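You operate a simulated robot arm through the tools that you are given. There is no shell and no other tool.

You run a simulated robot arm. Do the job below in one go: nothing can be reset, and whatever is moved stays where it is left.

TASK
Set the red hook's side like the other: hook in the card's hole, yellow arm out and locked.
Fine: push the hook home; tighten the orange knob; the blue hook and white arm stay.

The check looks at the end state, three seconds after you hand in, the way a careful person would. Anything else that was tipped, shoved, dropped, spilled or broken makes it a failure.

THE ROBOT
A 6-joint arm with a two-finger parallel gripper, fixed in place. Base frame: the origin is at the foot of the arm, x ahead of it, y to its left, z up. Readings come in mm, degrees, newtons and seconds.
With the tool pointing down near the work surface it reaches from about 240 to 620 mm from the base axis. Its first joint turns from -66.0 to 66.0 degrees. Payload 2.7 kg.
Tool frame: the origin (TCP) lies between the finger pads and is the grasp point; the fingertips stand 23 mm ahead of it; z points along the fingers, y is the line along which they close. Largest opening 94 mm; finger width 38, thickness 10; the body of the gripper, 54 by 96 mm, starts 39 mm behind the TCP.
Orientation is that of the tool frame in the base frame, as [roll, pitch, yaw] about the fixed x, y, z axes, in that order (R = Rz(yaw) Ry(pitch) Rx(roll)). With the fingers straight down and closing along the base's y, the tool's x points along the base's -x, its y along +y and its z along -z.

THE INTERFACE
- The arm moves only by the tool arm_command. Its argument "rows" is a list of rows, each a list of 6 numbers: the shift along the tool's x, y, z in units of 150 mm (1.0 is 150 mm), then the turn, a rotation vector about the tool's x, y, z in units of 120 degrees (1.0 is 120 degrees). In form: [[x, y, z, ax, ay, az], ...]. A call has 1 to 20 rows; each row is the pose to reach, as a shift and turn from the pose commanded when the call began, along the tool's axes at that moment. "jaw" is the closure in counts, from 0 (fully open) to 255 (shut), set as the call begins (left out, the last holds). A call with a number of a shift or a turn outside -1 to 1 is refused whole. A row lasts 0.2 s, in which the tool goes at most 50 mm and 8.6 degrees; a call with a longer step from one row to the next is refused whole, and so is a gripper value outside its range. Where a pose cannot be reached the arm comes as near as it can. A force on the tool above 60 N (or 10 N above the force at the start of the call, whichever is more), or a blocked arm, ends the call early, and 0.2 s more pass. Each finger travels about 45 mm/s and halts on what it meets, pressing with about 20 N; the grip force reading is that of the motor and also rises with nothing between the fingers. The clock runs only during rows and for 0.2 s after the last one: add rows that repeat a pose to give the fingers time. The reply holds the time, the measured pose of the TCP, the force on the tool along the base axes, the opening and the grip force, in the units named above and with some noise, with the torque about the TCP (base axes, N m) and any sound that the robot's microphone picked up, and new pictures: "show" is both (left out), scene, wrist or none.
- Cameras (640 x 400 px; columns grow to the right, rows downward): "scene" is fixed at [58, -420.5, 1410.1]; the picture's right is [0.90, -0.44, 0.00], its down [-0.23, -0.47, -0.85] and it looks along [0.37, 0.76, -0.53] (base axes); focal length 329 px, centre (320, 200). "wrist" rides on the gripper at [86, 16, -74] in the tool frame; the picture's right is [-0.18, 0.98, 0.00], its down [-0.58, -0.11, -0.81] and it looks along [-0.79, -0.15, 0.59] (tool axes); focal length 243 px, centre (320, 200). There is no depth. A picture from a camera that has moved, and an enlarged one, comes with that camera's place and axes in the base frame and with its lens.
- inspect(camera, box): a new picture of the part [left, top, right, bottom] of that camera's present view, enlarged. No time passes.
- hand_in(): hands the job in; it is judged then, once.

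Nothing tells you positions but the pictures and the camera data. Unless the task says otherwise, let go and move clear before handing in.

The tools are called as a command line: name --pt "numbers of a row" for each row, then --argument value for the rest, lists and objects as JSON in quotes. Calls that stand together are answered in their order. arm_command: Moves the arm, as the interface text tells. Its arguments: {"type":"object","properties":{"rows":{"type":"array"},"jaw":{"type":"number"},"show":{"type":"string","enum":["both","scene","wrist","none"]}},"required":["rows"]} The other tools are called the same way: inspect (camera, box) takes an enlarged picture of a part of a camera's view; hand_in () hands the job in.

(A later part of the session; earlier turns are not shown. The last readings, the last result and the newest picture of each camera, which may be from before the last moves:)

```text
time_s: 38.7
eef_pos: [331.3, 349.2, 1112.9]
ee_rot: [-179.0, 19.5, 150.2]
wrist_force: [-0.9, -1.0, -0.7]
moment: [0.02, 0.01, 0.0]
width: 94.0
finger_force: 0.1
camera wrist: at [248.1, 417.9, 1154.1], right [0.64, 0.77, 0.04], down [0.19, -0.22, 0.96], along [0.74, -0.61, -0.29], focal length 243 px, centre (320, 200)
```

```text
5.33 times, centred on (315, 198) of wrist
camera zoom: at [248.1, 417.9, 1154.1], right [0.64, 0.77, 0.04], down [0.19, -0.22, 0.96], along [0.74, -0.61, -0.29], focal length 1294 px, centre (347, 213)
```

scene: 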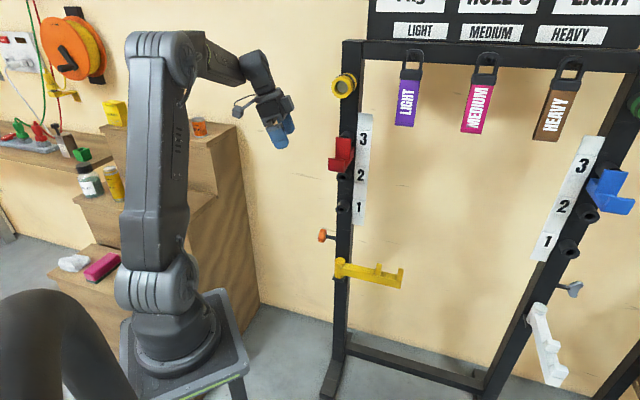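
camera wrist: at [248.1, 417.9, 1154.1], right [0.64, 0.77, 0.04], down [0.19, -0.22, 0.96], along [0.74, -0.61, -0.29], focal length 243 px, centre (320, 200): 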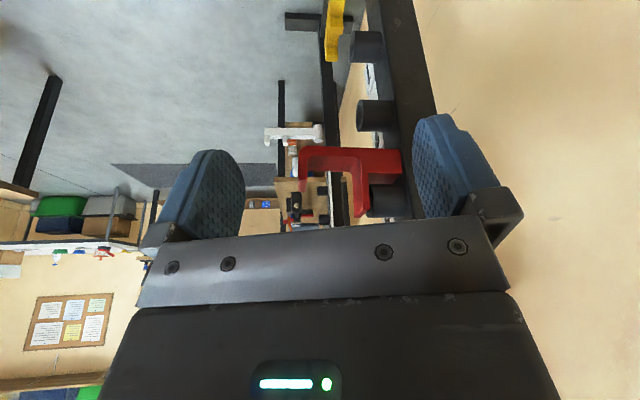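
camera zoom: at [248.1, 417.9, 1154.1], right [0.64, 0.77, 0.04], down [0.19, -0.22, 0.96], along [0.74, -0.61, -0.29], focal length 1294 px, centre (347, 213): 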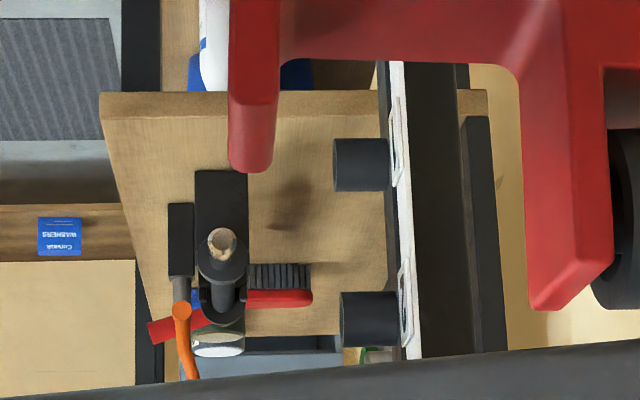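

This side-on view shows the red plate about 5 mm off the boss and its heel a similar distance off the post. I'll tilt the camera up so the blue hook comes into view for a direct comparison.

arm_command --pt "0 0 0 0 -0.06 0" --pt "0 0 0 0 -0.12 0" --pt "0 0 0 0 -0.17 0" --pt "0 0 0 0 -0.17 0" --show "wrist"

```text
time_s: 39.7
eef_pos: [336.3, 346.9, 1111.3]
ee_rot: [-178.7, 39.9, 150.9]
wrist_force: [1.5, -0.2, 0.6]
moment: [0.01, 0.01, 0.0]
width: 94.0
finger_force: 0.0
out of reach, approached as far as the arm can: row 3, 4
camera wrist: at [245.3, 418.1, 1112.5], right [0.61, 0.78, 0.1], down [-0.11, -0.04, 0.99], along [0.78, -0.62, 0.06], focal length 243 px, centre (320, 200)
```

wrist: 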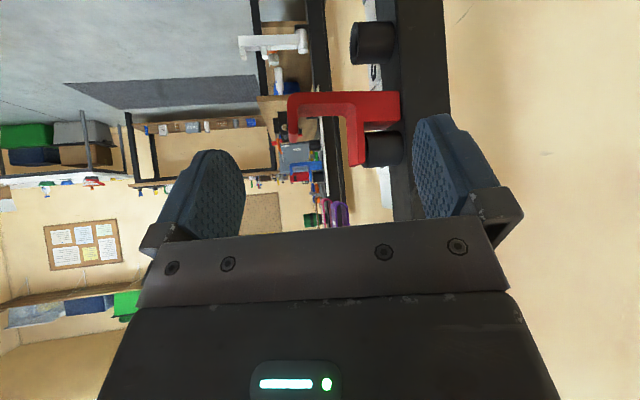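

inspect --camera "wrist" --box '[275, 130, 355, 180]'

inspect --camera "wrist" --box '[285, 150, 333, 195]'

inspect --camera "wrist" --box '[335, 80, 415, 180]'

```text
8.00 times, centred on (315, 155) of wrist
camera zoom: at [245.3, 418.1, 1112.5], right [0.61, 0.78, 0.1], down [-0.11, -0.04, 0.99], along [0.78, -0.62, 0.06], focal length 1941 px, centre (360, 560)
```

zoom: 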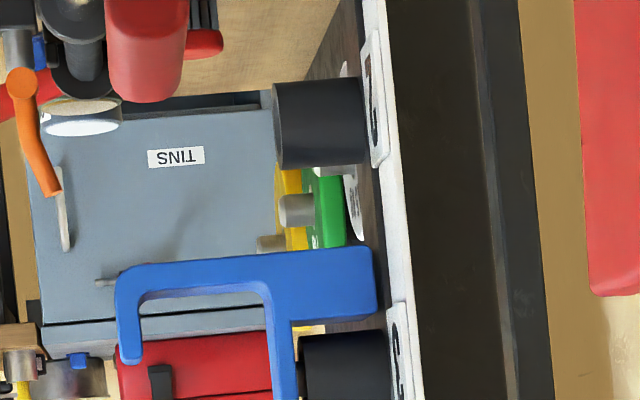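

```text
8.89 times, centred on (309, 172) of wrist
camera zoom: at [245.3, 418.1, 1112.5], right [0.61, 0.78, 0.1], down [-0.11, -0.04, 0.99], along [0.78, -0.62, 0.06], focal length 2157 px, centre (418, 444)
```

zoom: 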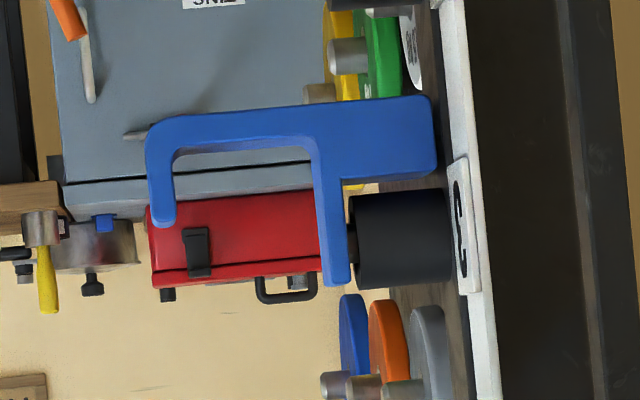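

```text
4.00 times, centred on (375, 130) of wrist
camera zoom: at [245.3, 418.1, 1112.5], right [0.61, 0.78, 0.1], down [-0.11, -0.04, 0.99], along [0.78, -0.62, 0.06], focal length 970 px, centre (100, 480)
```

zoom: 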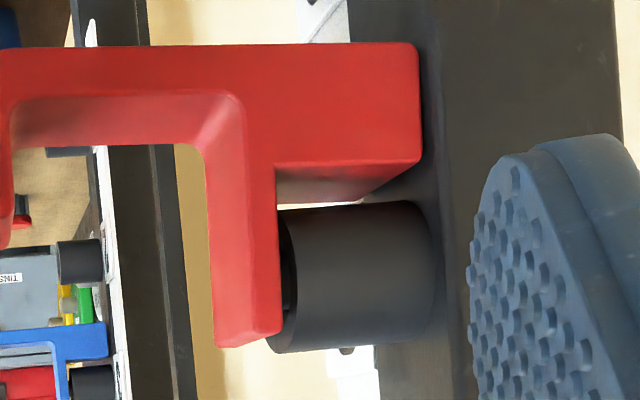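

Now I can see the blue hook side-on as well: it also has a small gap with the pin visible. I'll zoom in closely on both to compare the gaps.

inspect --camera "wrist" --box '[317, 160, 341, 184]'

inspect --camera "wrist" --box '[395, 120, 425, 172]'

inspect --camera "wrist" --box '[360, 80, 455, 175]'

```text
16.00 times, centred on (329, 172) of wrist
camera zoom: at [245.3, 418.1, 1112.5], right [0.61, 0.78, 0.1], down [-0.11, -0.04, 0.99], along [0.78, -0.62, 0.06], focal length 3882 px, centre (176, 648)
```

zoom: 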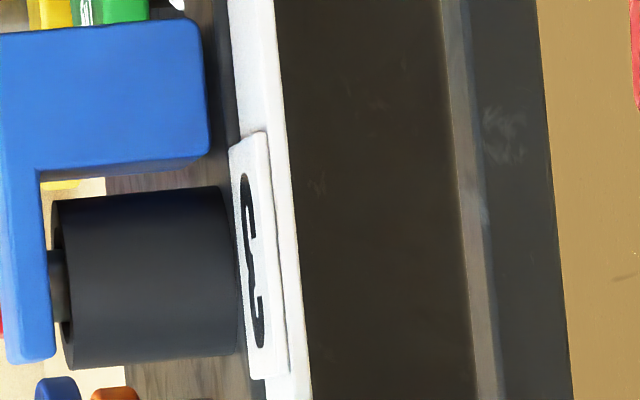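

```text
7.69 times, centred on (410, 146) of wrist
camera zoom: at [245.3, 418.1, 1112.5], right [0.61, 0.78, 0.1], down [-0.11, -0.04, 0.99], along [0.78, -0.62, 0.06], focal length 1866 px, centre (-372, 615)
```

zoom: 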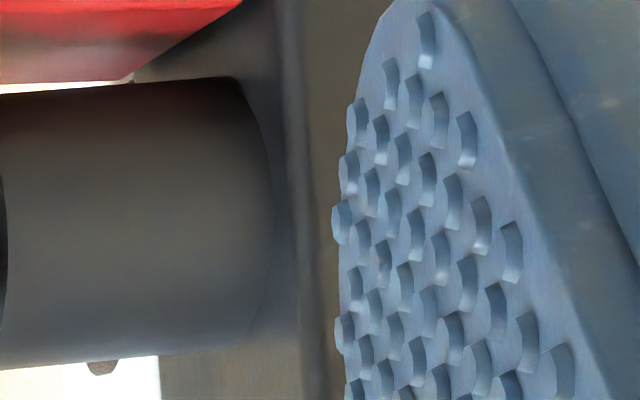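

```text
4.21 times, centred on (408, 128) of wrist
camera zoom: at [245.3, 418.1, 1112.5], right [0.61, 0.78, 0.1], down [-0.11, -0.04, 0.99], along [0.78, -0.62, 0.06], focal length 1022 px, centre (-48, 505)
```

zoom: 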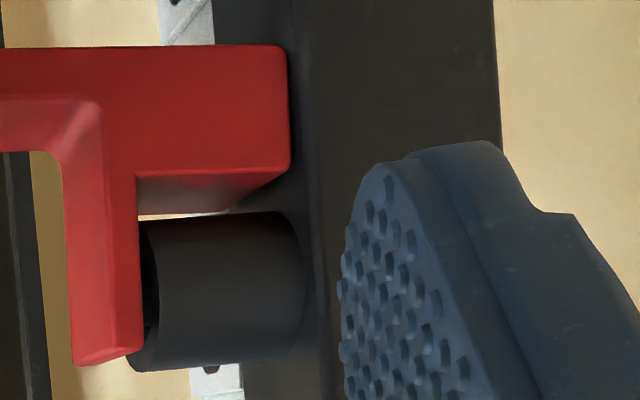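

Compared side by side, both heels touch their posts and both plates stand about 5 mm off the boss, so the red hook is home in hole 3. Next is the yellow arm: pivot near (487, 303), bar top at z 635, and a peg 133 mm out that I can hold and swing. I'll back out and re-orient toward it.

arm_command --pt "0.029 -0.1 0.073 -0.0354 0.0071 -0.0506" --pt "0.057 -0.2 0.146 -0.0708 0.0143 -0.1012" --pt "0.086 -0.3 0.218 -0.1062 0.0214 -0.1518" --pt "0.115 -0.4 0.291 -0.1416 0.0286 -0.2024" --pt "0.144 -0.5 0.364 -0.177 0.0357 -0.253" --pt "0.172 -0.6 0.437 -0.2124 0.0428 -0.3036" --pt "0.2 -0.7 0.51 -0.2478 0.05 -0.3542" --pt "0.23 -0.8 0.582 -0.2832 0.0571 -0.4048" --pt "0.258 -0.9 0.655 -0.3186 0.0643 -0.4554" --pt "0.287 -0.99 0.728 -0.354 0.0714 -0.506" --pt "0.287 -0.99 0.728 -0.354 0.0714 -0.506"

```text
time_s: 42.1
eef_pos: [291.4, 196.9, 1000.7]
ee_rot: [-179.8, 29.0, -135.8]
wrist_force: [0.5, 0.3, -0.2]
moment: [-0.05, -0.01, 0.01]
width: 94.3
finger_force: 0.1
camera wrist: at [201.0, 131.6, 1024.0], right [-0.57, 0.82, 0.09], down [0.16, 0.01, 0.99], along [0.81, 0.57, -0.13], focal length 243 px, centre (320, 200)
```

scene: 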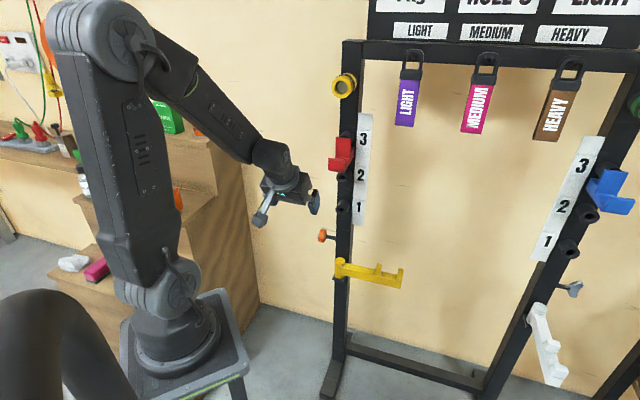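
wrist: 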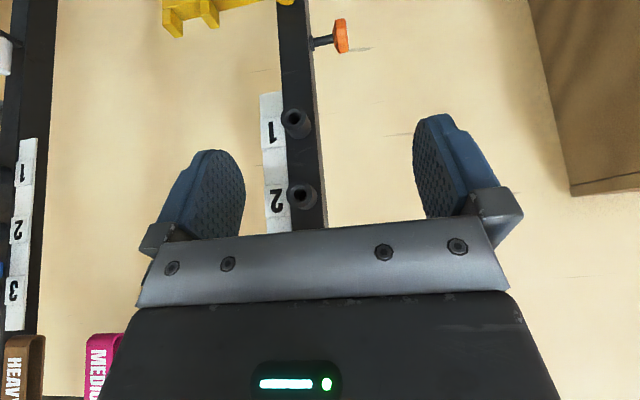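

The view is clear. I'll move in two stages to a standoff above and in front of the first peg.

arm_command --pt "-0.005 -0.08 0.122 0 0 0" --pt "-0.01 -0.16 0.244 0 0 0" --pt "-0.014 -0.24 0.366 0 0 0" --pt "-0.018 -0.32 0.488 0 0 0" --pt "-0.022 -0.4 0.61 0 0 0" --pt "-0.027 -0.48 0.732 0 0 0" --pt "-0.031 -0.56 0.854 0 0 0" --pt "-0.036 -0.645 0.976 0 0 0" --pt "-0.036 -0.645 0.976 0 0 0"

inspect --camera "wrist" --box '[200, 0, 440, 150]'

```text
time_s: 44.1
eef_pos: [415.5, 180.8, 878.3]
ee_rot: [-179.8, 28.9, -135.9]
wrist_force: [-0.6, 0.2, -0.7]
moment: [0.02, -0.03, -0.03]
width: 94.0
finger_force: 0.1
camera wrist: at [325.1, 115.1, 901.1], right [-0.57, 0.82, 0.09], down [0.16, 0.01, 0.99], along [0.81, 0.57, -0.13], focal length 243 px, centre (320, 200)
```

scene: 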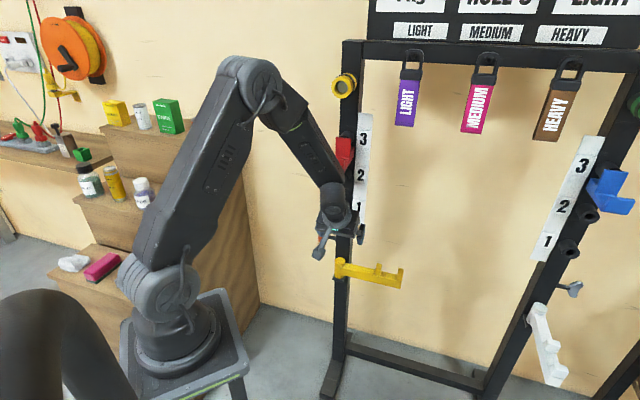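
wrist: 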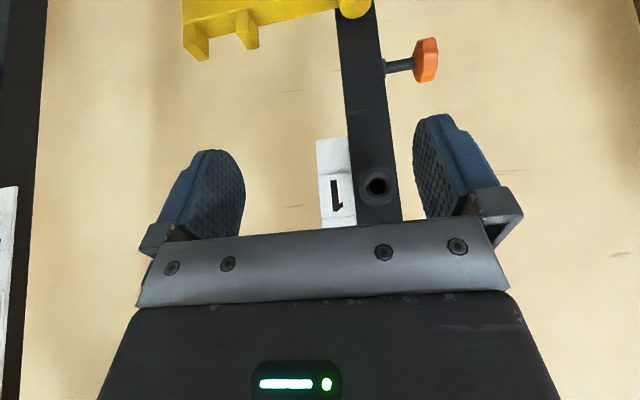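

```text
2.67 times, centred on (320, 75) of wrist
camera zoom: at [325.1, 115.1, 901.1], right [-0.57, 0.82, 0.09], down [0.16, 0.01, 0.99], along [0.81, 0.57, -0.13], focal length 647 px, centre (320, 533)
```

zoom: 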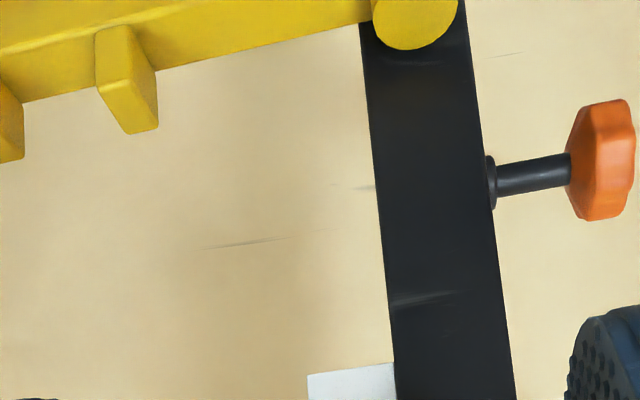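

I can place peg 1 at u≈130 mm from the pivot, with its top at z≈665 and the bar top at about 637. I'll go to the standoff above it with the jaws partly closed, so the right finger fits between the pegs.

arm_command --pt "-0.006 -0.077 0.124 -0.0005 0 -0.001" --pt "-0.011 -0.155 0.248 -0.001 0 -0.002" --pt "-0.017 -0.232 0.372 -0.0015 0 -0.003" --pt "-0.022 -0.31 0.497 -0.002 0 -0.004" --pt "-0.028 -0.387 0.62 -0.0025 0 -0.005" --pt "-0.034 -0.464 0.745 -0.003 0 -0.006" --pt "-0.04 -0.542 0.869 -0.0036 0 -0.0066" --pt "-0.045 -0.619 0.993 -0.0036 0 -0.0066" --pt "-0.045 -0.619 0.993 -0.0036 0 -0.0066" --jaw 95

inspect --camera "wrist" --box '[180, 40, 440, 230]'

```text
time_s: 46.1
eef_pos: [535.1, 168.6, 748.6]
ee_rot: [-179.8, 28.9, -134.9]
wrist_force: [-0.3, -0.5, 1.1]
moment: [-0.03, -0.03, -0.01]
width: 59.0
finger_force: 0.0
camera wrist: at [445.1, 101.1, 772.8], right [-0.58, 0.81, 0.09], down [0.16, 0.01, 0.99], along [0.8, 0.59, -0.13], focal length 243 px, centre (320, 200)
```

scene: 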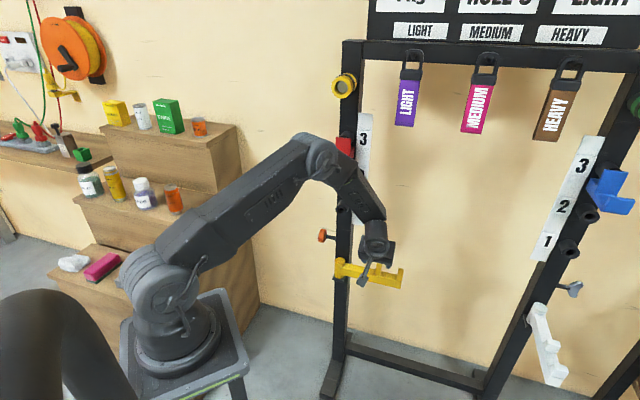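
wrist: 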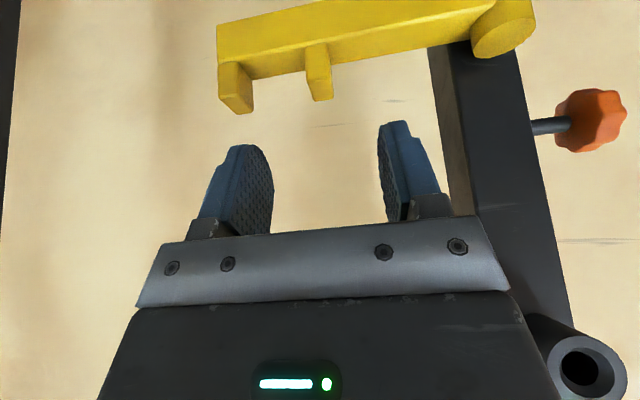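

```text
2.11 times, centred on (310, 135) of wrist
camera zoom: at [445.1, 101.1, 772.8], right [-0.58, 0.81, 0.09], down [0.16, 0.01, 0.99], along [0.8, 0.59, -0.13], focal length 511 px, centre (341, 337)
```

zoom: 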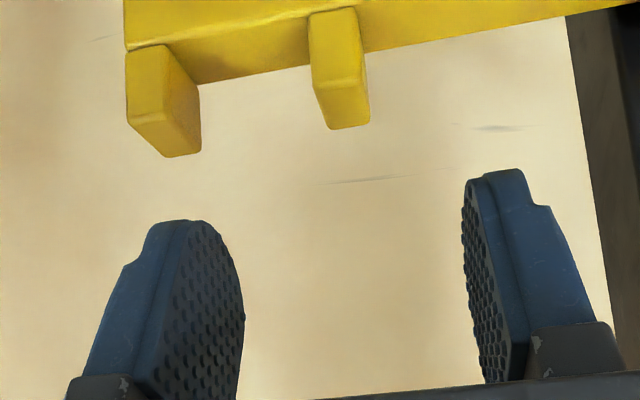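

The peg is in line with the jaws. I'll slide down along the tool axis onto it.

arm_command --pt "0 0 0.1 0 0 0" --pt "0 0 0.2 0 0 0" --pt "0 0 0.3 0 0 0" --pt "0 0 0.4 0 0 0" --pt "0 0 0.5 0 0 0" --pt "0 0 0.5 0 0 0"

inspect --camera "wrist" --box '[180, 40, 440, 230]'

inspect --camera "scene" --box '[330, 230, 426, 290]'

```text
time_s: 47.5
eef_pos: [560.4, 193.5, 685.8]
ee_rot: [-179.8, 29.0, -134.9]
wrist_force: [-0.8, 0.3, 0.7]
moment: [0.02, 0.0, 0.01]
width: 59.0
finger_force: 0.0
camera wrist: at [471.3, 126.8, 709.1], right [-0.58, 0.81, 0.09], down [0.16, 0.01, 0.99], along [0.8, 0.59, -0.13], focal length 243 px, centre (320, 200)
```

scene: 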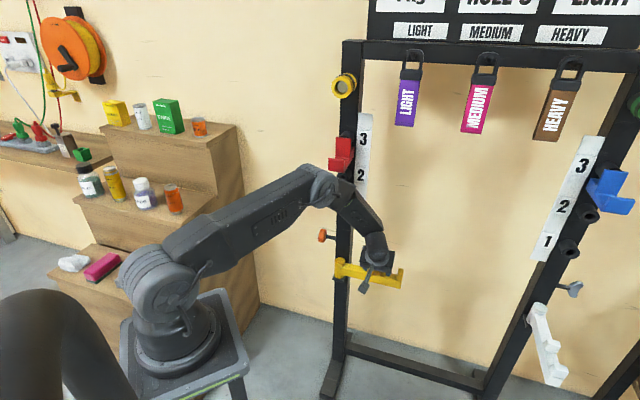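
wrist: 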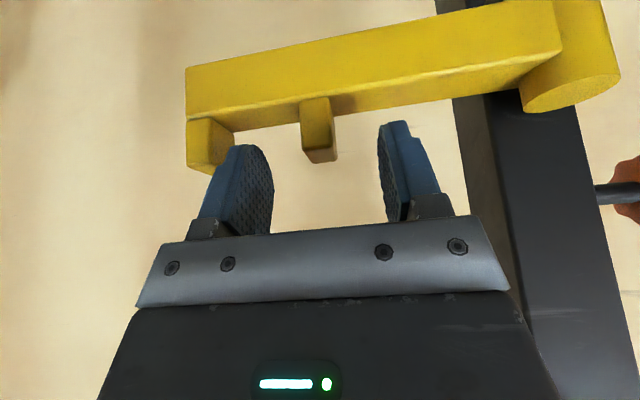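

```text
2.11 times, centred on (310, 135) of wrist
camera zoom: at [471.3, 126.8, 709.1], right [-0.58, 0.81, 0.09], down [0.16, 0.01, 0.99], along [0.8, 0.59, -0.13], focal length 511 px, centre (341, 337)
```

zoom: 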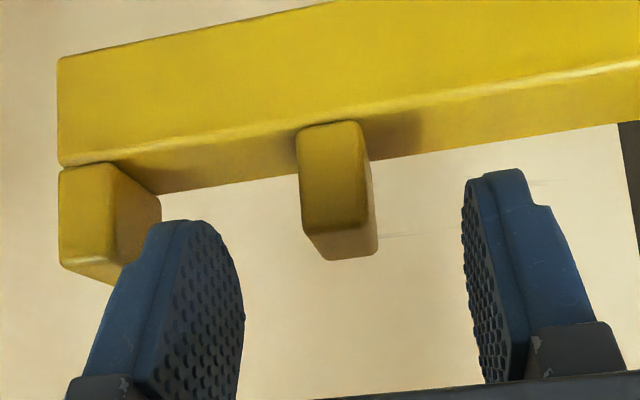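

```text
6.67 times, centred on (378, 260) of scene
camera zoom: at [58.0, -420.5, 1410.1], right [0.9, -0.44, 0.0], down [-0.23, -0.47, -0.85], along [0.37, 0.76, -0.53], focal length 2191 px, centre (-67, -200)
```

zoom: 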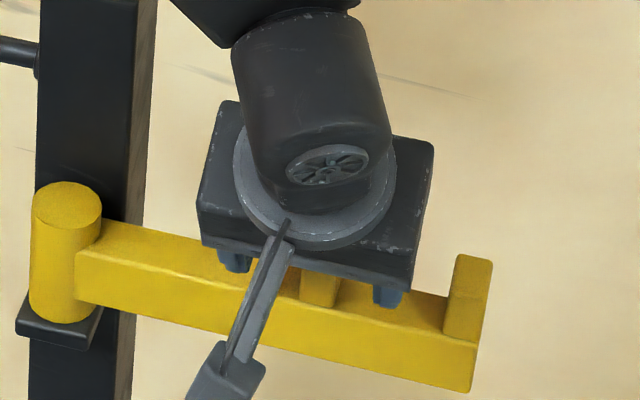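

arm_command --pt "0 0 0.047 0 0 0" --pt "0 0 0.093 0 0 0" --pt "0 0 0.14 0 0 0" --pt "0 0 0.14 0 0 0" --show "wrist"

inspect --camera "wrist" --box '[180, 60, 440, 240]'

```text
time_s: 48.5
eef_pos: [568.1, 200.6, 665.2]
ee_rot: [-179.8, 29.0, -134.9]
wrist_force: [-0.4, -0.2, 0.5]
moment: [-0.03, 0.01, -0.03]
width: 59.1
finger_force: 0.0
camera wrist: at [479.0, 133.9, 689.5], right [-0.58, 0.81, 0.09], down [0.16, 0.01, 0.99], along [0.8, 0.59, -0.13], focal length 243 px, centre (320, 200)
```

wrist: 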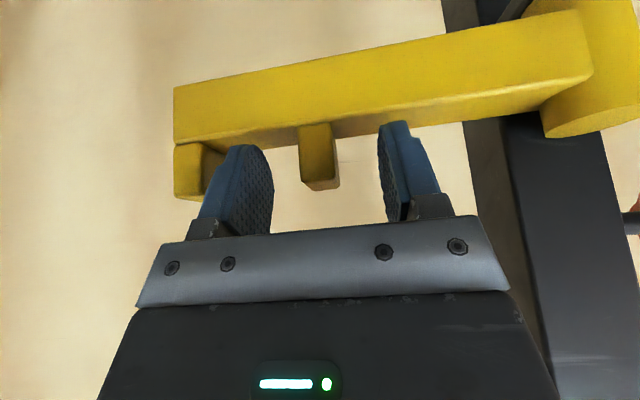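

```text
2.22 times, centred on (310, 150) of wrist
camera zoom: at [479.0, 133.9, 689.5], right [-0.58, 0.81, 0.09], down [0.16, 0.01, 0.99], along [0.8, 0.59, -0.13], focal length 539 px, centre (342, 311)
```

zoom: 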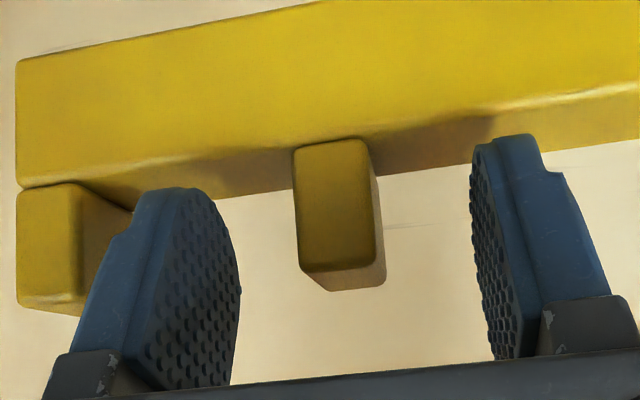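

The peg sits well between the pads. Closing on it now.

arm_command --pt "0 0 0 0 0 0" --pt "0 0 0 0 0 0" --pt "0 0 0 0 0 0" --pt "0 0 0 0 0 0" --pt "0 0 0 0 0 0" --jaw 255 --show "wrist"

```text
time_s: 49.7
eef_pos: [569.1, 200.0, 666.5]
ee_rot: [-179.7, 29.0, -135.0]
wrist_force: [7.8, -7.4, -3.5]
moment: [0.62, -0.07, 0.14]
width: 17.7
finger_force: 45.3
camera wrist: at [479.5, 133.1, 689.6], right [-0.58, 0.81, 0.09], down [0.16, 0.01, 0.99], along [0.8, 0.59, -0.13], focal length 243 px, centre (320, 200)
```

wrist: 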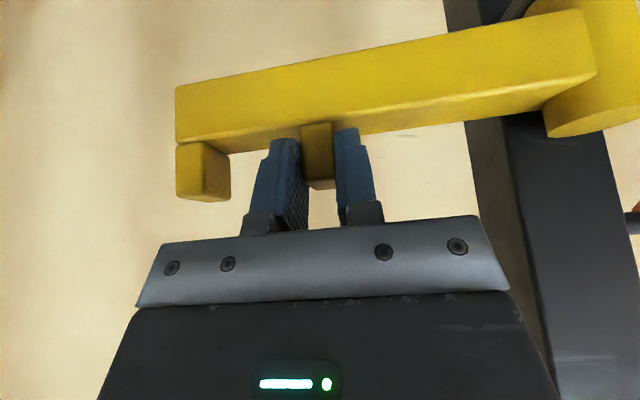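

The peg is held. I'll start swinging the arm outward on an arc about the pivot, turning the tool with it, and do a first 15° as a test of resistance.

arm_command --pt "0 -0.01 0 0 0 0" --pt "0.0398 -0.0031 -0.0221 0.0121 0 0.0219" --pt "0.0793 0.0061 -0.044 0.0242 0 0.0437" --pt "0.1184 0.0176 -0.0656 0.0364 0 0.0656" --pt "0.1569 0.0315 -0.0869 0.0485 0 0.0875" --pt "0.1945 0.0477 -0.1078 0.0606 0 0.1093"

```text
time_s: 51.1
eef_pos: [539.4, 182.1, 665.1]
ee_rot: [180.0, 29.0, -150.0]
wrist_force: [3.5, 4.3, -1.7]
moment: [0.4, 0.31, -0.37]
width: 18.0
finger_force: 44.6
camera wrist: at [435.3, 141.2, 689.6], right [-0.35, 0.93, 0.09], down [0.16, -0.03, 0.99], along [0.92, 0.36, -0.13], focal length 243 px, centre (320, 200)
```

scene: 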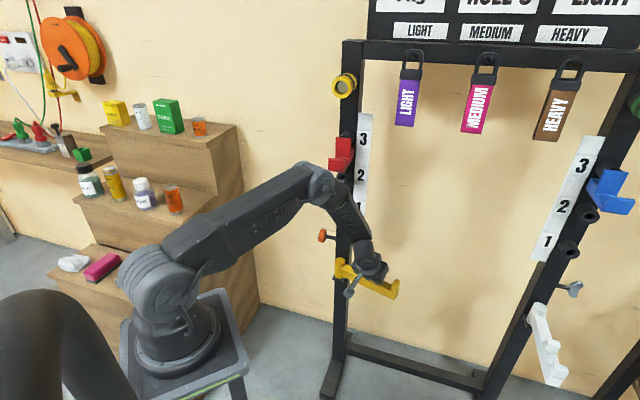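
wrist: 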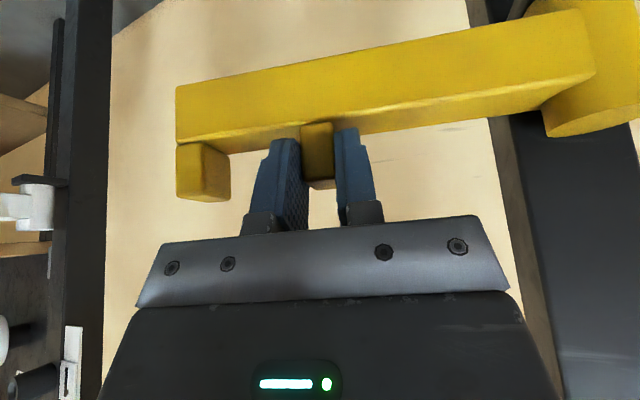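

The arm follows with about 5 N of resistance. I'll continue the arc for another 30°.

arm_command --pt "0.0402 0.0069 -0.0223 0.0121 0 0.0219" --pt "0.0801 0.0161 -0.0444 0.0242 0 0.0437" --pt "0.1195 0.0277 -0.0663 0.0364 0 0.0656" --pt "0.1583 0.0417 -0.0877 0.0485 0 0.0875" --pt "0.1964 0.058 -0.1089 0.0606 0 0.1093" --pt "0.2338 0.0766 -0.1296 0.0727 0 0.1312" --pt "0.2702 0.0973 -0.1498 0.0848 0 0.153" --pt "0.3056 0.1202 -0.1694 0.097 0 0.1749" --pt "0.3399 0.1451 -0.1884 0.1091 0 0.1968" --pt "0.3731 0.1722 -0.2068 0.1212 0 0.2186"

```text
time_s: 53.3
eef_pos: [471.8, 173.9, 666.0]
ee_rot: [-179.9, 29.3, 179.9]
wrist_force: [4.7, 10.3, 16.4]
moment: [0.41, 0.49, -0.12]
width: 17.9
finger_force: 45.6
camera wrist: at [360.8, 189.8, 688.9], right [0.16, 0.98, 0.09], down [0.11, -0.11, 0.99], along [0.98, -0.15, -0.13], focal length 243 px, centre (320, 200)
```

scene: 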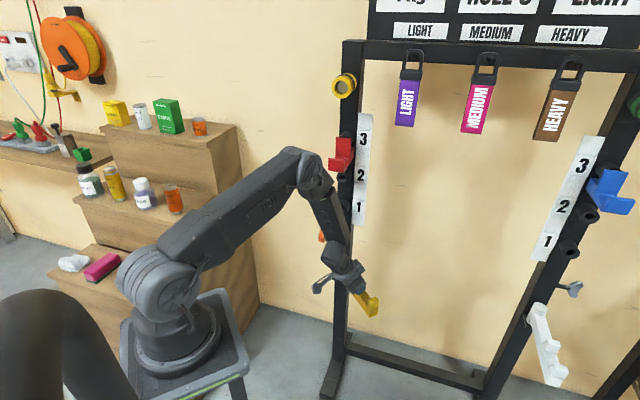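
wrist: 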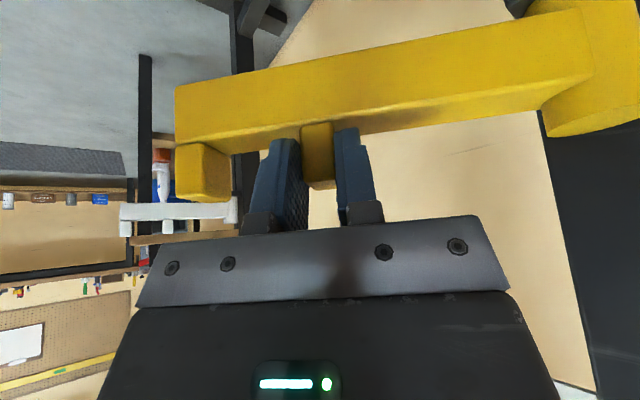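

Halfway out at 45°. There's some upward and radial load building up, so I'll trim by about a millimetre and carry on another 30°.

arm_command --pt "-0.0032 0.01 -0.0058 0 0 0" --pt "0.037 0.0169 -0.0281 0.0121 0 0.0219" --pt "0.0769 0.0261 -0.0502 0.0242 0 0.0437" --pt "0.1163 0.0377 -0.0721 0.0364 0 0.0656" --pt "0.1551 0.0517 -0.0935 0.0485 0 0.0875" --pt "0.1932 0.068 -0.1147 0.0606 0 0.1093" --pt "0.2306 0.0866 -0.1354 0.0727 0 0.1312" --pt "0.267 0.1073 -0.1556 0.0848 0 0.153" --pt "0.3024 0.1302 -0.1752 0.097 0 0.1749" --pt "0.3367 0.1551 -0.1942 0.1091 0 0.1968" --pt "0.3699 0.1822 -0.2126 0.1212 0 0.2186"

```text
time_s: 55.7
eef_pos: [405.9, 200.0, 666.4]
ee_rot: [-179.9, 29.1, 149.9]
wrist_force: [15.7, 4.5, -38.7]
moment: [0.62, 0.01, -1.01]
width: 18.1
finger_force: 45.0
camera wrist: at [318.8, 270.2, 689.5], right [0.63, 0.77, 0.09], down [0.05, -0.15, 0.99], along [0.77, -0.62, -0.13], focal length 243 px, centre (320, 200)
```

scene: 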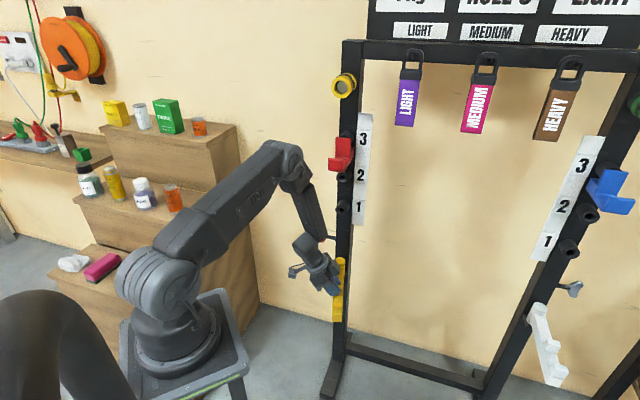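
wrist: 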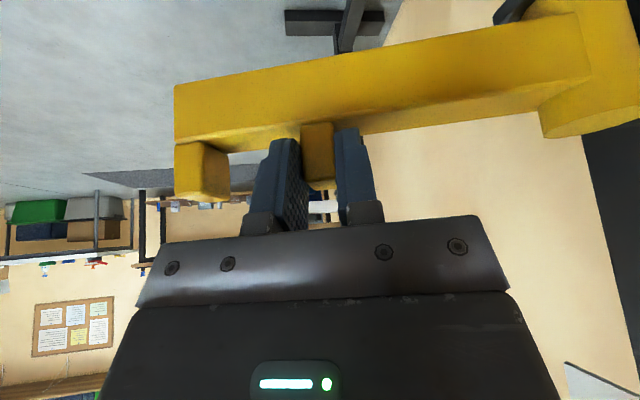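

At 75°. The tool is now being pulled down, so I'll trim the height back slightly and finish the last 15°.

arm_command --pt "0.0023 0.008 0.0041 0 0 0" --pt "0.0425 0.0149 -0.0182 0.0121 0 0.0219" --pt "0.0824 0.0241 -0.0403 0.0242 0 0.0437" --pt "0.1218 0.0357 -0.0622 0.0364 0 0.0656" --pt "0.1606 0.0497 -0.0836 0.0485 0 0.0875" --pt "0.1987 0.066 -0.1048 0.0606 0 0.1093" --pt "0.1987 0.066 -0.1048 0.0606 0 0.1093"

inspect --camera "scene" --box '[290, 230, 400, 330]'

```text
time_s: 57.3
eef_pos: [383.0, 223.2, 666.4]
ee_rot: [-179.8, 29.6, 135.1]
wrist_force: [7.5, -25.9, 19.8]
moment: [0.19, -0.32, 0.01]
width: 18.1
finger_force: 44.6
camera wrist: at [317.1, 314.1, 688.6], right [0.81, 0.58, 0.09], down [0.0, -0.15, 0.99], along [0.59, -0.8, -0.12], focal length 243 px, centre (320, 200)
```

scene: 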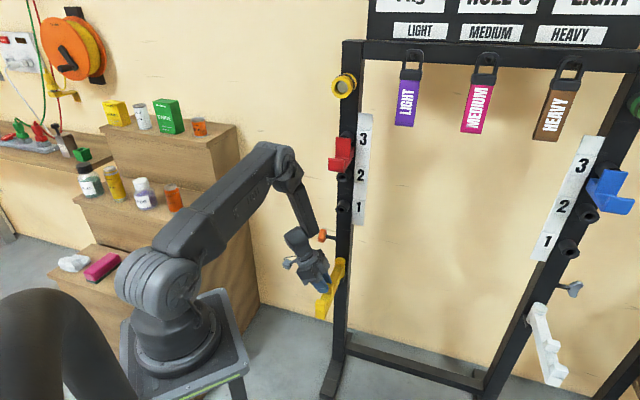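
wrist: 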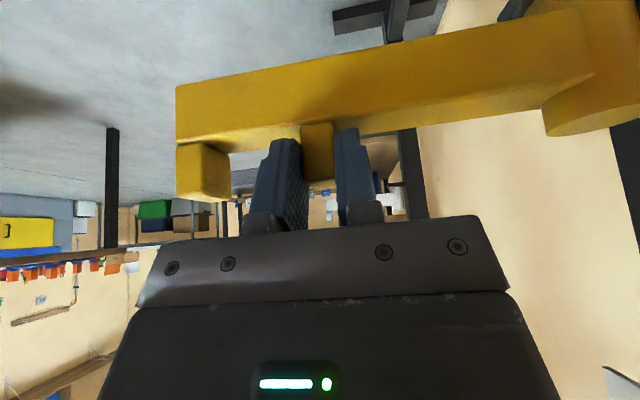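

```text
4.00 times, centred on (345, 280) of scene
camera zoom: at [57.8, -421.1, 1409.9], right [0.9, -0.44, 0.0], down [-0.23, -0.47, -0.85], along [0.37, 0.76, -0.52], focal length 1314 px, centre (220, -120)
```

zoom: 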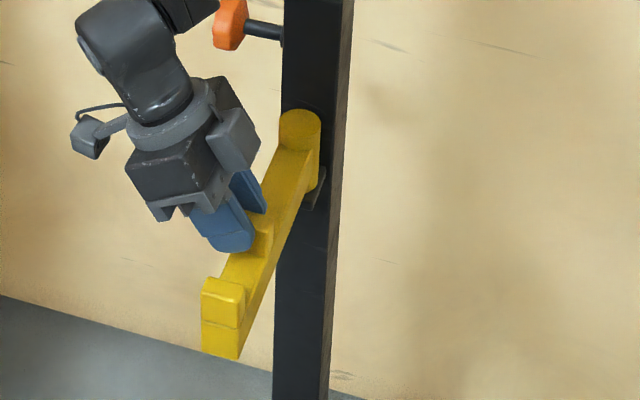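

The arm now points straight out: its far end projects where a 90° swing should put it. I'll open the jaws partway and see whether it stays.

arm_command --pt "0 0 0 0 0 0" --pt "0 0 0 0 0 0" --pt "0 0 0 0 0 0" --pt "0 0 0 0 0 0" --jaw 110

inspect --camera "scene" --box '[290, 230, 400, 330]'

```text
time_s: 58.3
eef_pos: [382.3, 225.4, 664.7]
ee_rot: [-179.9, 29.1, 135.0]
wrist_force: [1.1, 0.4, 0.4]
moment: [-0.02, 0.04, 0.06]
width: 53.4
finger_force: 0.0
camera wrist: at [315.6, 315.5, 688.2], right [0.81, 0.58, 0.09], down [0.0, -0.16, 0.99], along [0.59, -0.8, -0.13], focal length 243 px, centre (320, 200)
```

scene: 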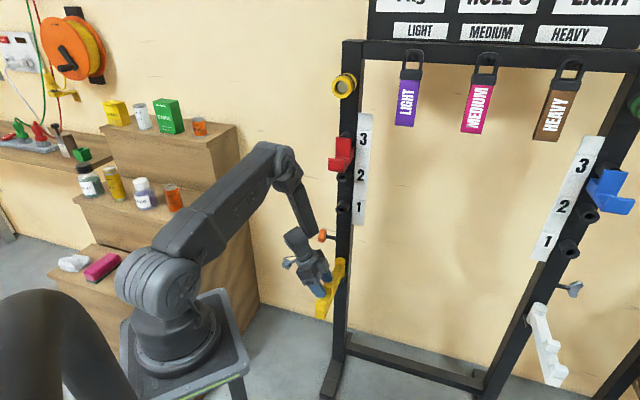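
wrist: 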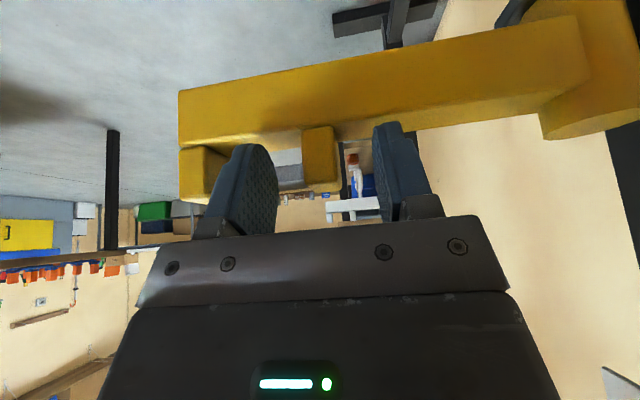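

```text
4.00 times, centred on (345, 280) of scene
camera zoom: at [58.0, -420.5, 1410.1], right [0.9, -0.44, 0.0], down [-0.23, -0.47, -0.85], along [0.37, 0.76, -0.53], focal length 1314 px, centre (220, -120)
```

zoom: 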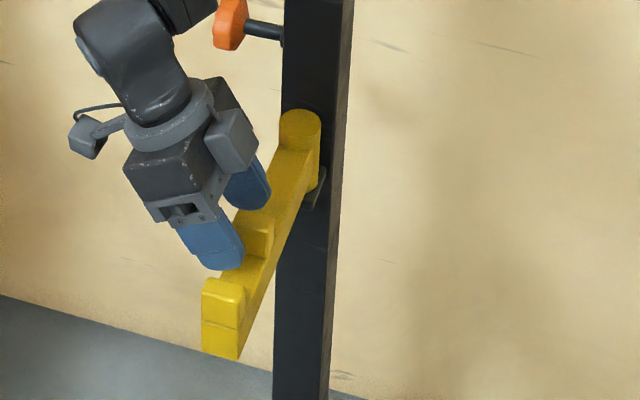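

The arm stays put when released, and its edge slope in the view confirms about 90°. I'll back the fingers off the peg along the tool axis, then move over to look at the orange knob.

arm_command --pt "0 0 -0.06 0 0 0" --pt "0 0 -0.14 0 0 0" --pt "0 0 -0.25 0 0 0" --pt "0 0 -0.4 0 0 0" --pt "0 0 -0.55 0 0 0" --pt "0 0 -0.7 0 0 0" --pt "0 0 -0.8 0 0 0" --pt "0 0 -0.8 0 0 0"

inspect --camera "scene" --box '[290, 230, 400, 330]'

```text
time_s: 60.1
eef_pos: [342.2, 266.2, 769.5]
ee_rot: [-179.9, 29.3, 135.0]
wrist_force: [-0.7, 0.4, 0.0]
moment: [-0.02, -0.02, 0.01]
width: 53.5
finger_force: 0.0
camera wrist: at [274.9, 358.3, 792.5], right [0.81, 0.58, 0.09], down [0.0, -0.16, 0.99], along [0.59, -0.8, -0.13], focal length 243 px, centre (320, 200)
```

scene: 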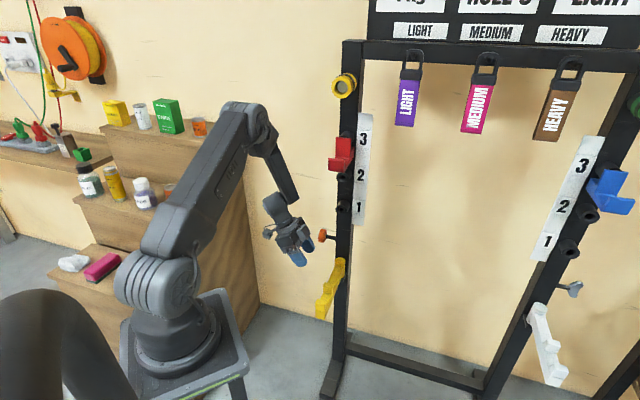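
wrist: 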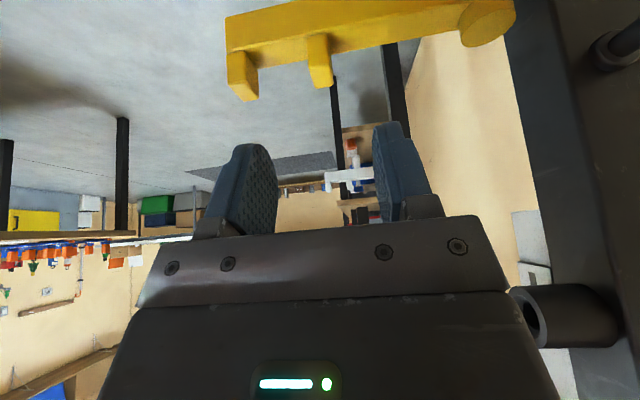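

```text
4.00 times, centred on (345, 280) of scene
camera zoom: at [58.0, -420.5, 1410.1], right [0.9, -0.44, 0.0], down [-0.23, -0.47, -0.85], along [0.37, 0.76, -0.53], focal length 1314 px, centre (220, -120)
```

zoom: 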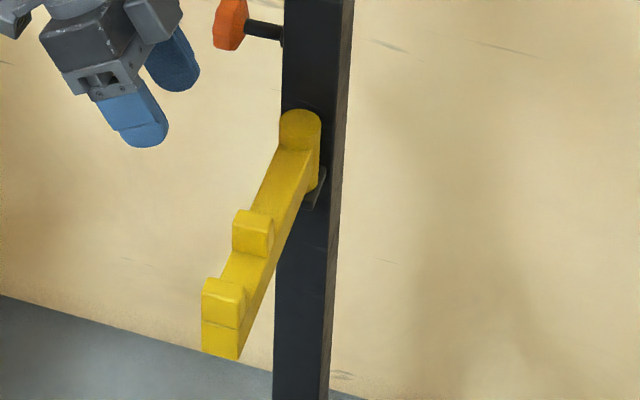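

The yellow arm stands out cleanly. I'll move toward the wall and a little left so the camera can see the knob face-on.

arm_command --pt "0.05 0.11 -0.06 0 0 0" --pt "0.1 0.22 -0.12 0 0 0" --pt "0.15 0.33 -0.18 0 0 0" --pt "0.2 0.44 -0.24 0 0 0" --pt "0.249 0.55 -0.292 0 0 0" --pt "0.249 0.66 -0.292 0 0 0" --pt "0.249 0.66 -0.292 0 0 0"

inspect --camera "wrist" --box '[400, 0, 640, 150]'

```text
time_s: 61.7
eef_pos: [373.1, 374.3, 789.4]
ee_rot: [-179.8, 29.2, 135.0]
wrist_force: [0.1, -0.3, -0.2]
moment: [-0.04, 0.05, -0.01]
width: 53.6
finger_force: 0.0
camera wrist: at [306.8, 466.1, 813.0], right [0.81, 0.58, 0.09], down [0.0, -0.16, 0.99], along [0.59, -0.8, -0.13], focal length 243 px, centre (320, 200)
```

scene: 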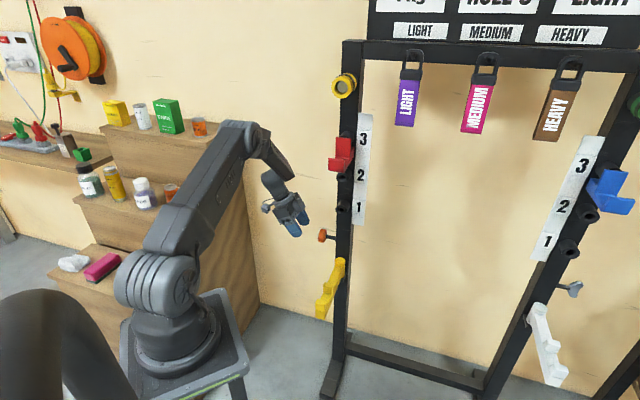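
wrist: 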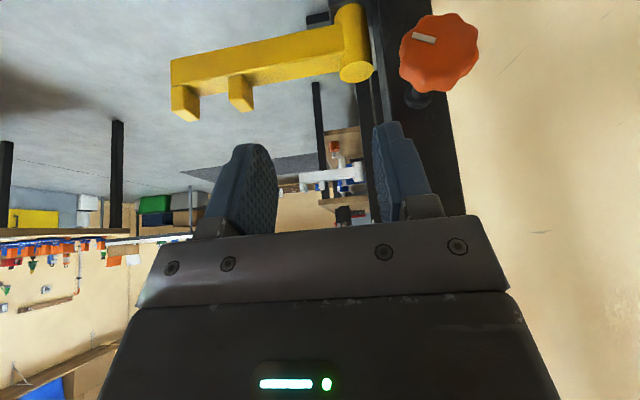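

```text
2.67 times, centred on (520, 75) of wrist
camera zoom: at [306.8, 466.1, 813.0], right [0.81, 0.58, 0.09], down [0.0, -0.16, 0.99], along [0.59, -0.8, -0.13], focal length 647 px, centre (-213, 533)
```

zoom: 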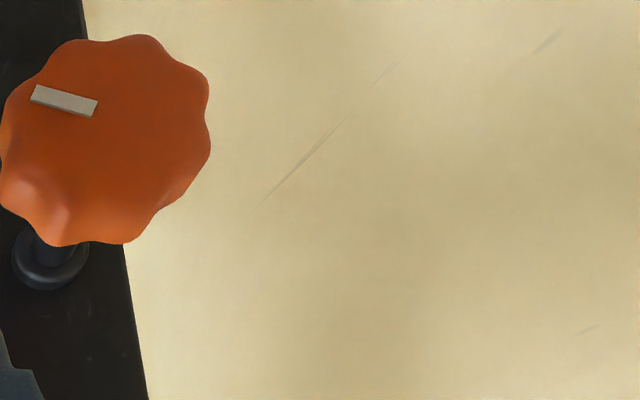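

The knob is round with eight lobes and a pale index mark on its face. I'll zoom in on it and its surroundings.

inspect --camera "wrist" --box '[380, 0, 500, 110]'

inspect --camera "scene" --box '[305, 222, 353, 252]'

inspect --camera "scene" --box '[556, 274, 588, 304]'

```text
3.64 times, centred on (440, 55) of wrist
camera zoom: at [306.8, 466.1, 813.0], right [0.81, 0.58, 0.09], down [0.0, -0.16, 0.99], along [0.59, -0.8, -0.13], focal length 882 px, centre (-116, 727)
```

zoom: 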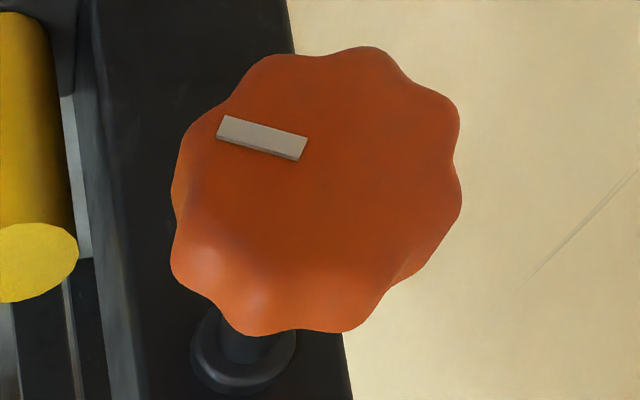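

```text
13.33 times, centred on (329, 237) of scene
camera zoom: at [58.0, -420.5, 1410.1], right [0.9, -0.44, 0.0], down [-0.23, -0.47, -0.85], along [0.37, 0.76, -0.53], focal length 4382 px, centre (200, -293)
```

zoom: 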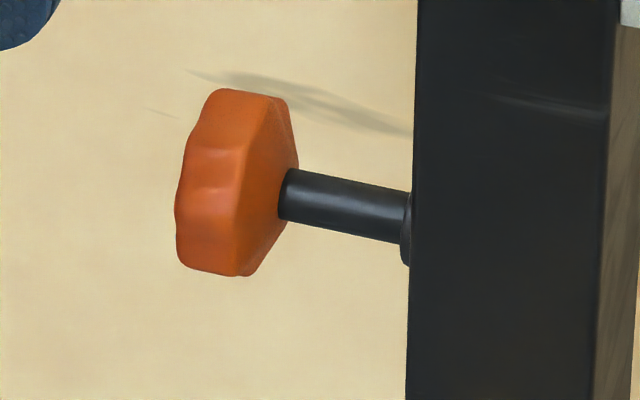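

```text
13.33 times, centred on (572, 289) of scene
camera zoom: at [58.0, -420.5, 1410.1], right [0.9, -0.44, 0.0], down [-0.23, -0.47, -0.85], along [0.37, 0.76, -0.53], focal length 4382 px, centre (-3040, -987)
```

zoom: 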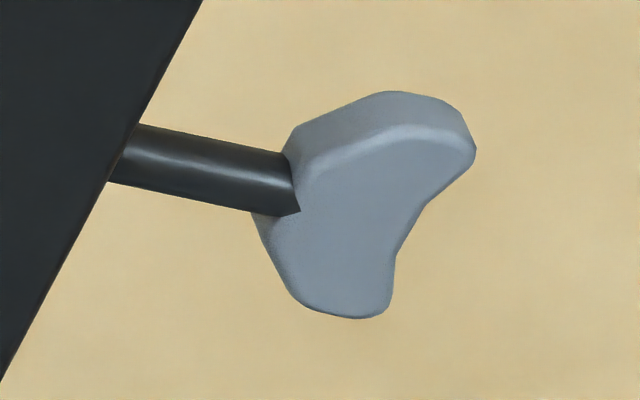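

The knob axis works out at n≈-60, z≈707 on the post's left side, with a diameter of about 50 mm. My current tool tilt suits straddling it front and back, and it can then turn clockwise by tipping the tool toward the front. I'll move above it and open fully.

arm_command --pt "-0.01 0.1 0.01 0 0 0" --pt "-0.02 0.2 0.02 0 0 0" --pt "-0.03 0.3 0.03 0 0 0" --pt "-0.035 0.4 0.04 0 0 0" --pt "-0.043 0.54 0.047 0 0 0" --pt "-0.043 0.54 0.047 0 0 0" --jaw 0

inspect --camera "wrist" --box '[240, 0, 400, 120]'

inspect --camera "scene" --box '[270, 190, 366, 260]'

```text
time_s: 63.1
eef_pos: [436.9, 425.7, 790.6]
ee_rot: [-179.9, 29.3, 135.0]
wrist_force: [-0.6, 0.1, -0.7]
moment: [-0.02, 0.01, 0.02]
width: 93.9
finger_force: 0.0
camera wrist: at [370.8, 516.7, 812.3], right [0.81, 0.58, 0.09], down [0.0, -0.16, 0.99], along [0.59, -0.8, -0.13], focal length 243 px, centre (320, 200)
```

scene: 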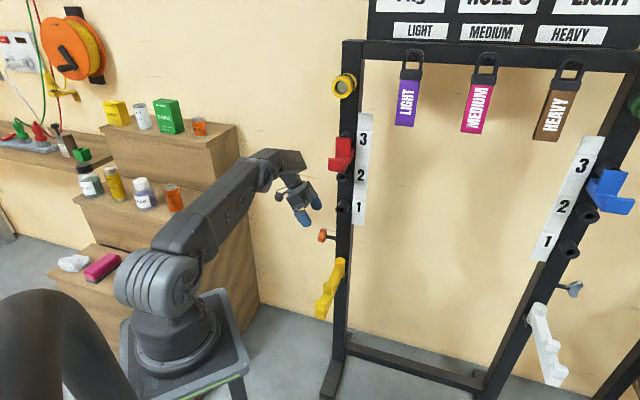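
wrist: 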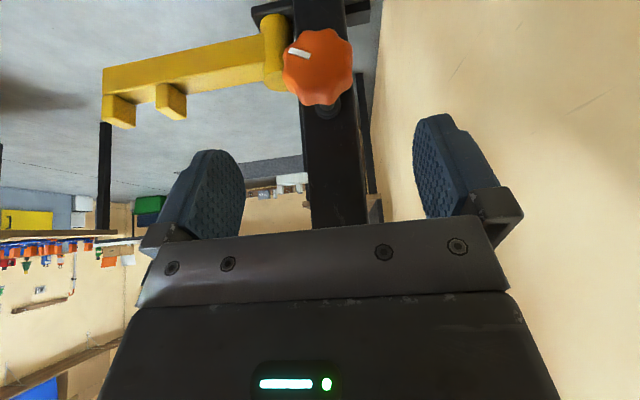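

```text
3.33 times, centred on (320, 60) of wrist
camera zoom: at [370.8, 516.7, 812.3], right [0.81, 0.58, 0.09], down [0.0, -0.16, 0.99], along [0.59, -0.8, -0.13], focal length 809 px, centre (320, 667)
```

zoom: 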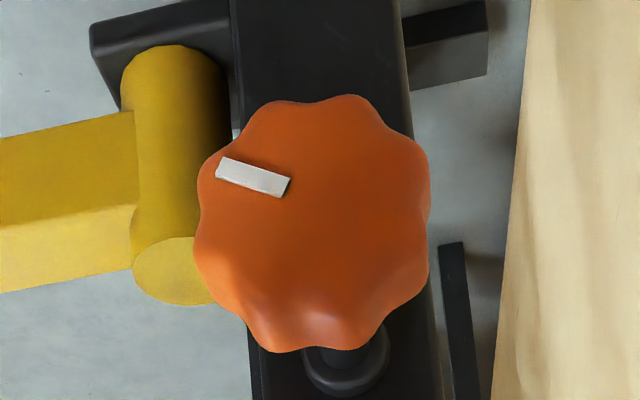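

```text
5.71 times, centred on (318, 225) of scene
camera zoom: at [58.0, -420.5, 1410.1], right [0.9, -0.44, 0.0], down [-0.23, -0.47, -0.85], along [0.37, 0.76, -0.53], focal length 1878 px, centre (331, 57)
```

zoom: 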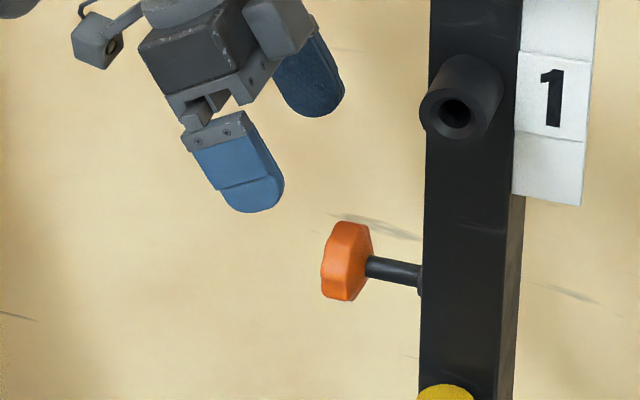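

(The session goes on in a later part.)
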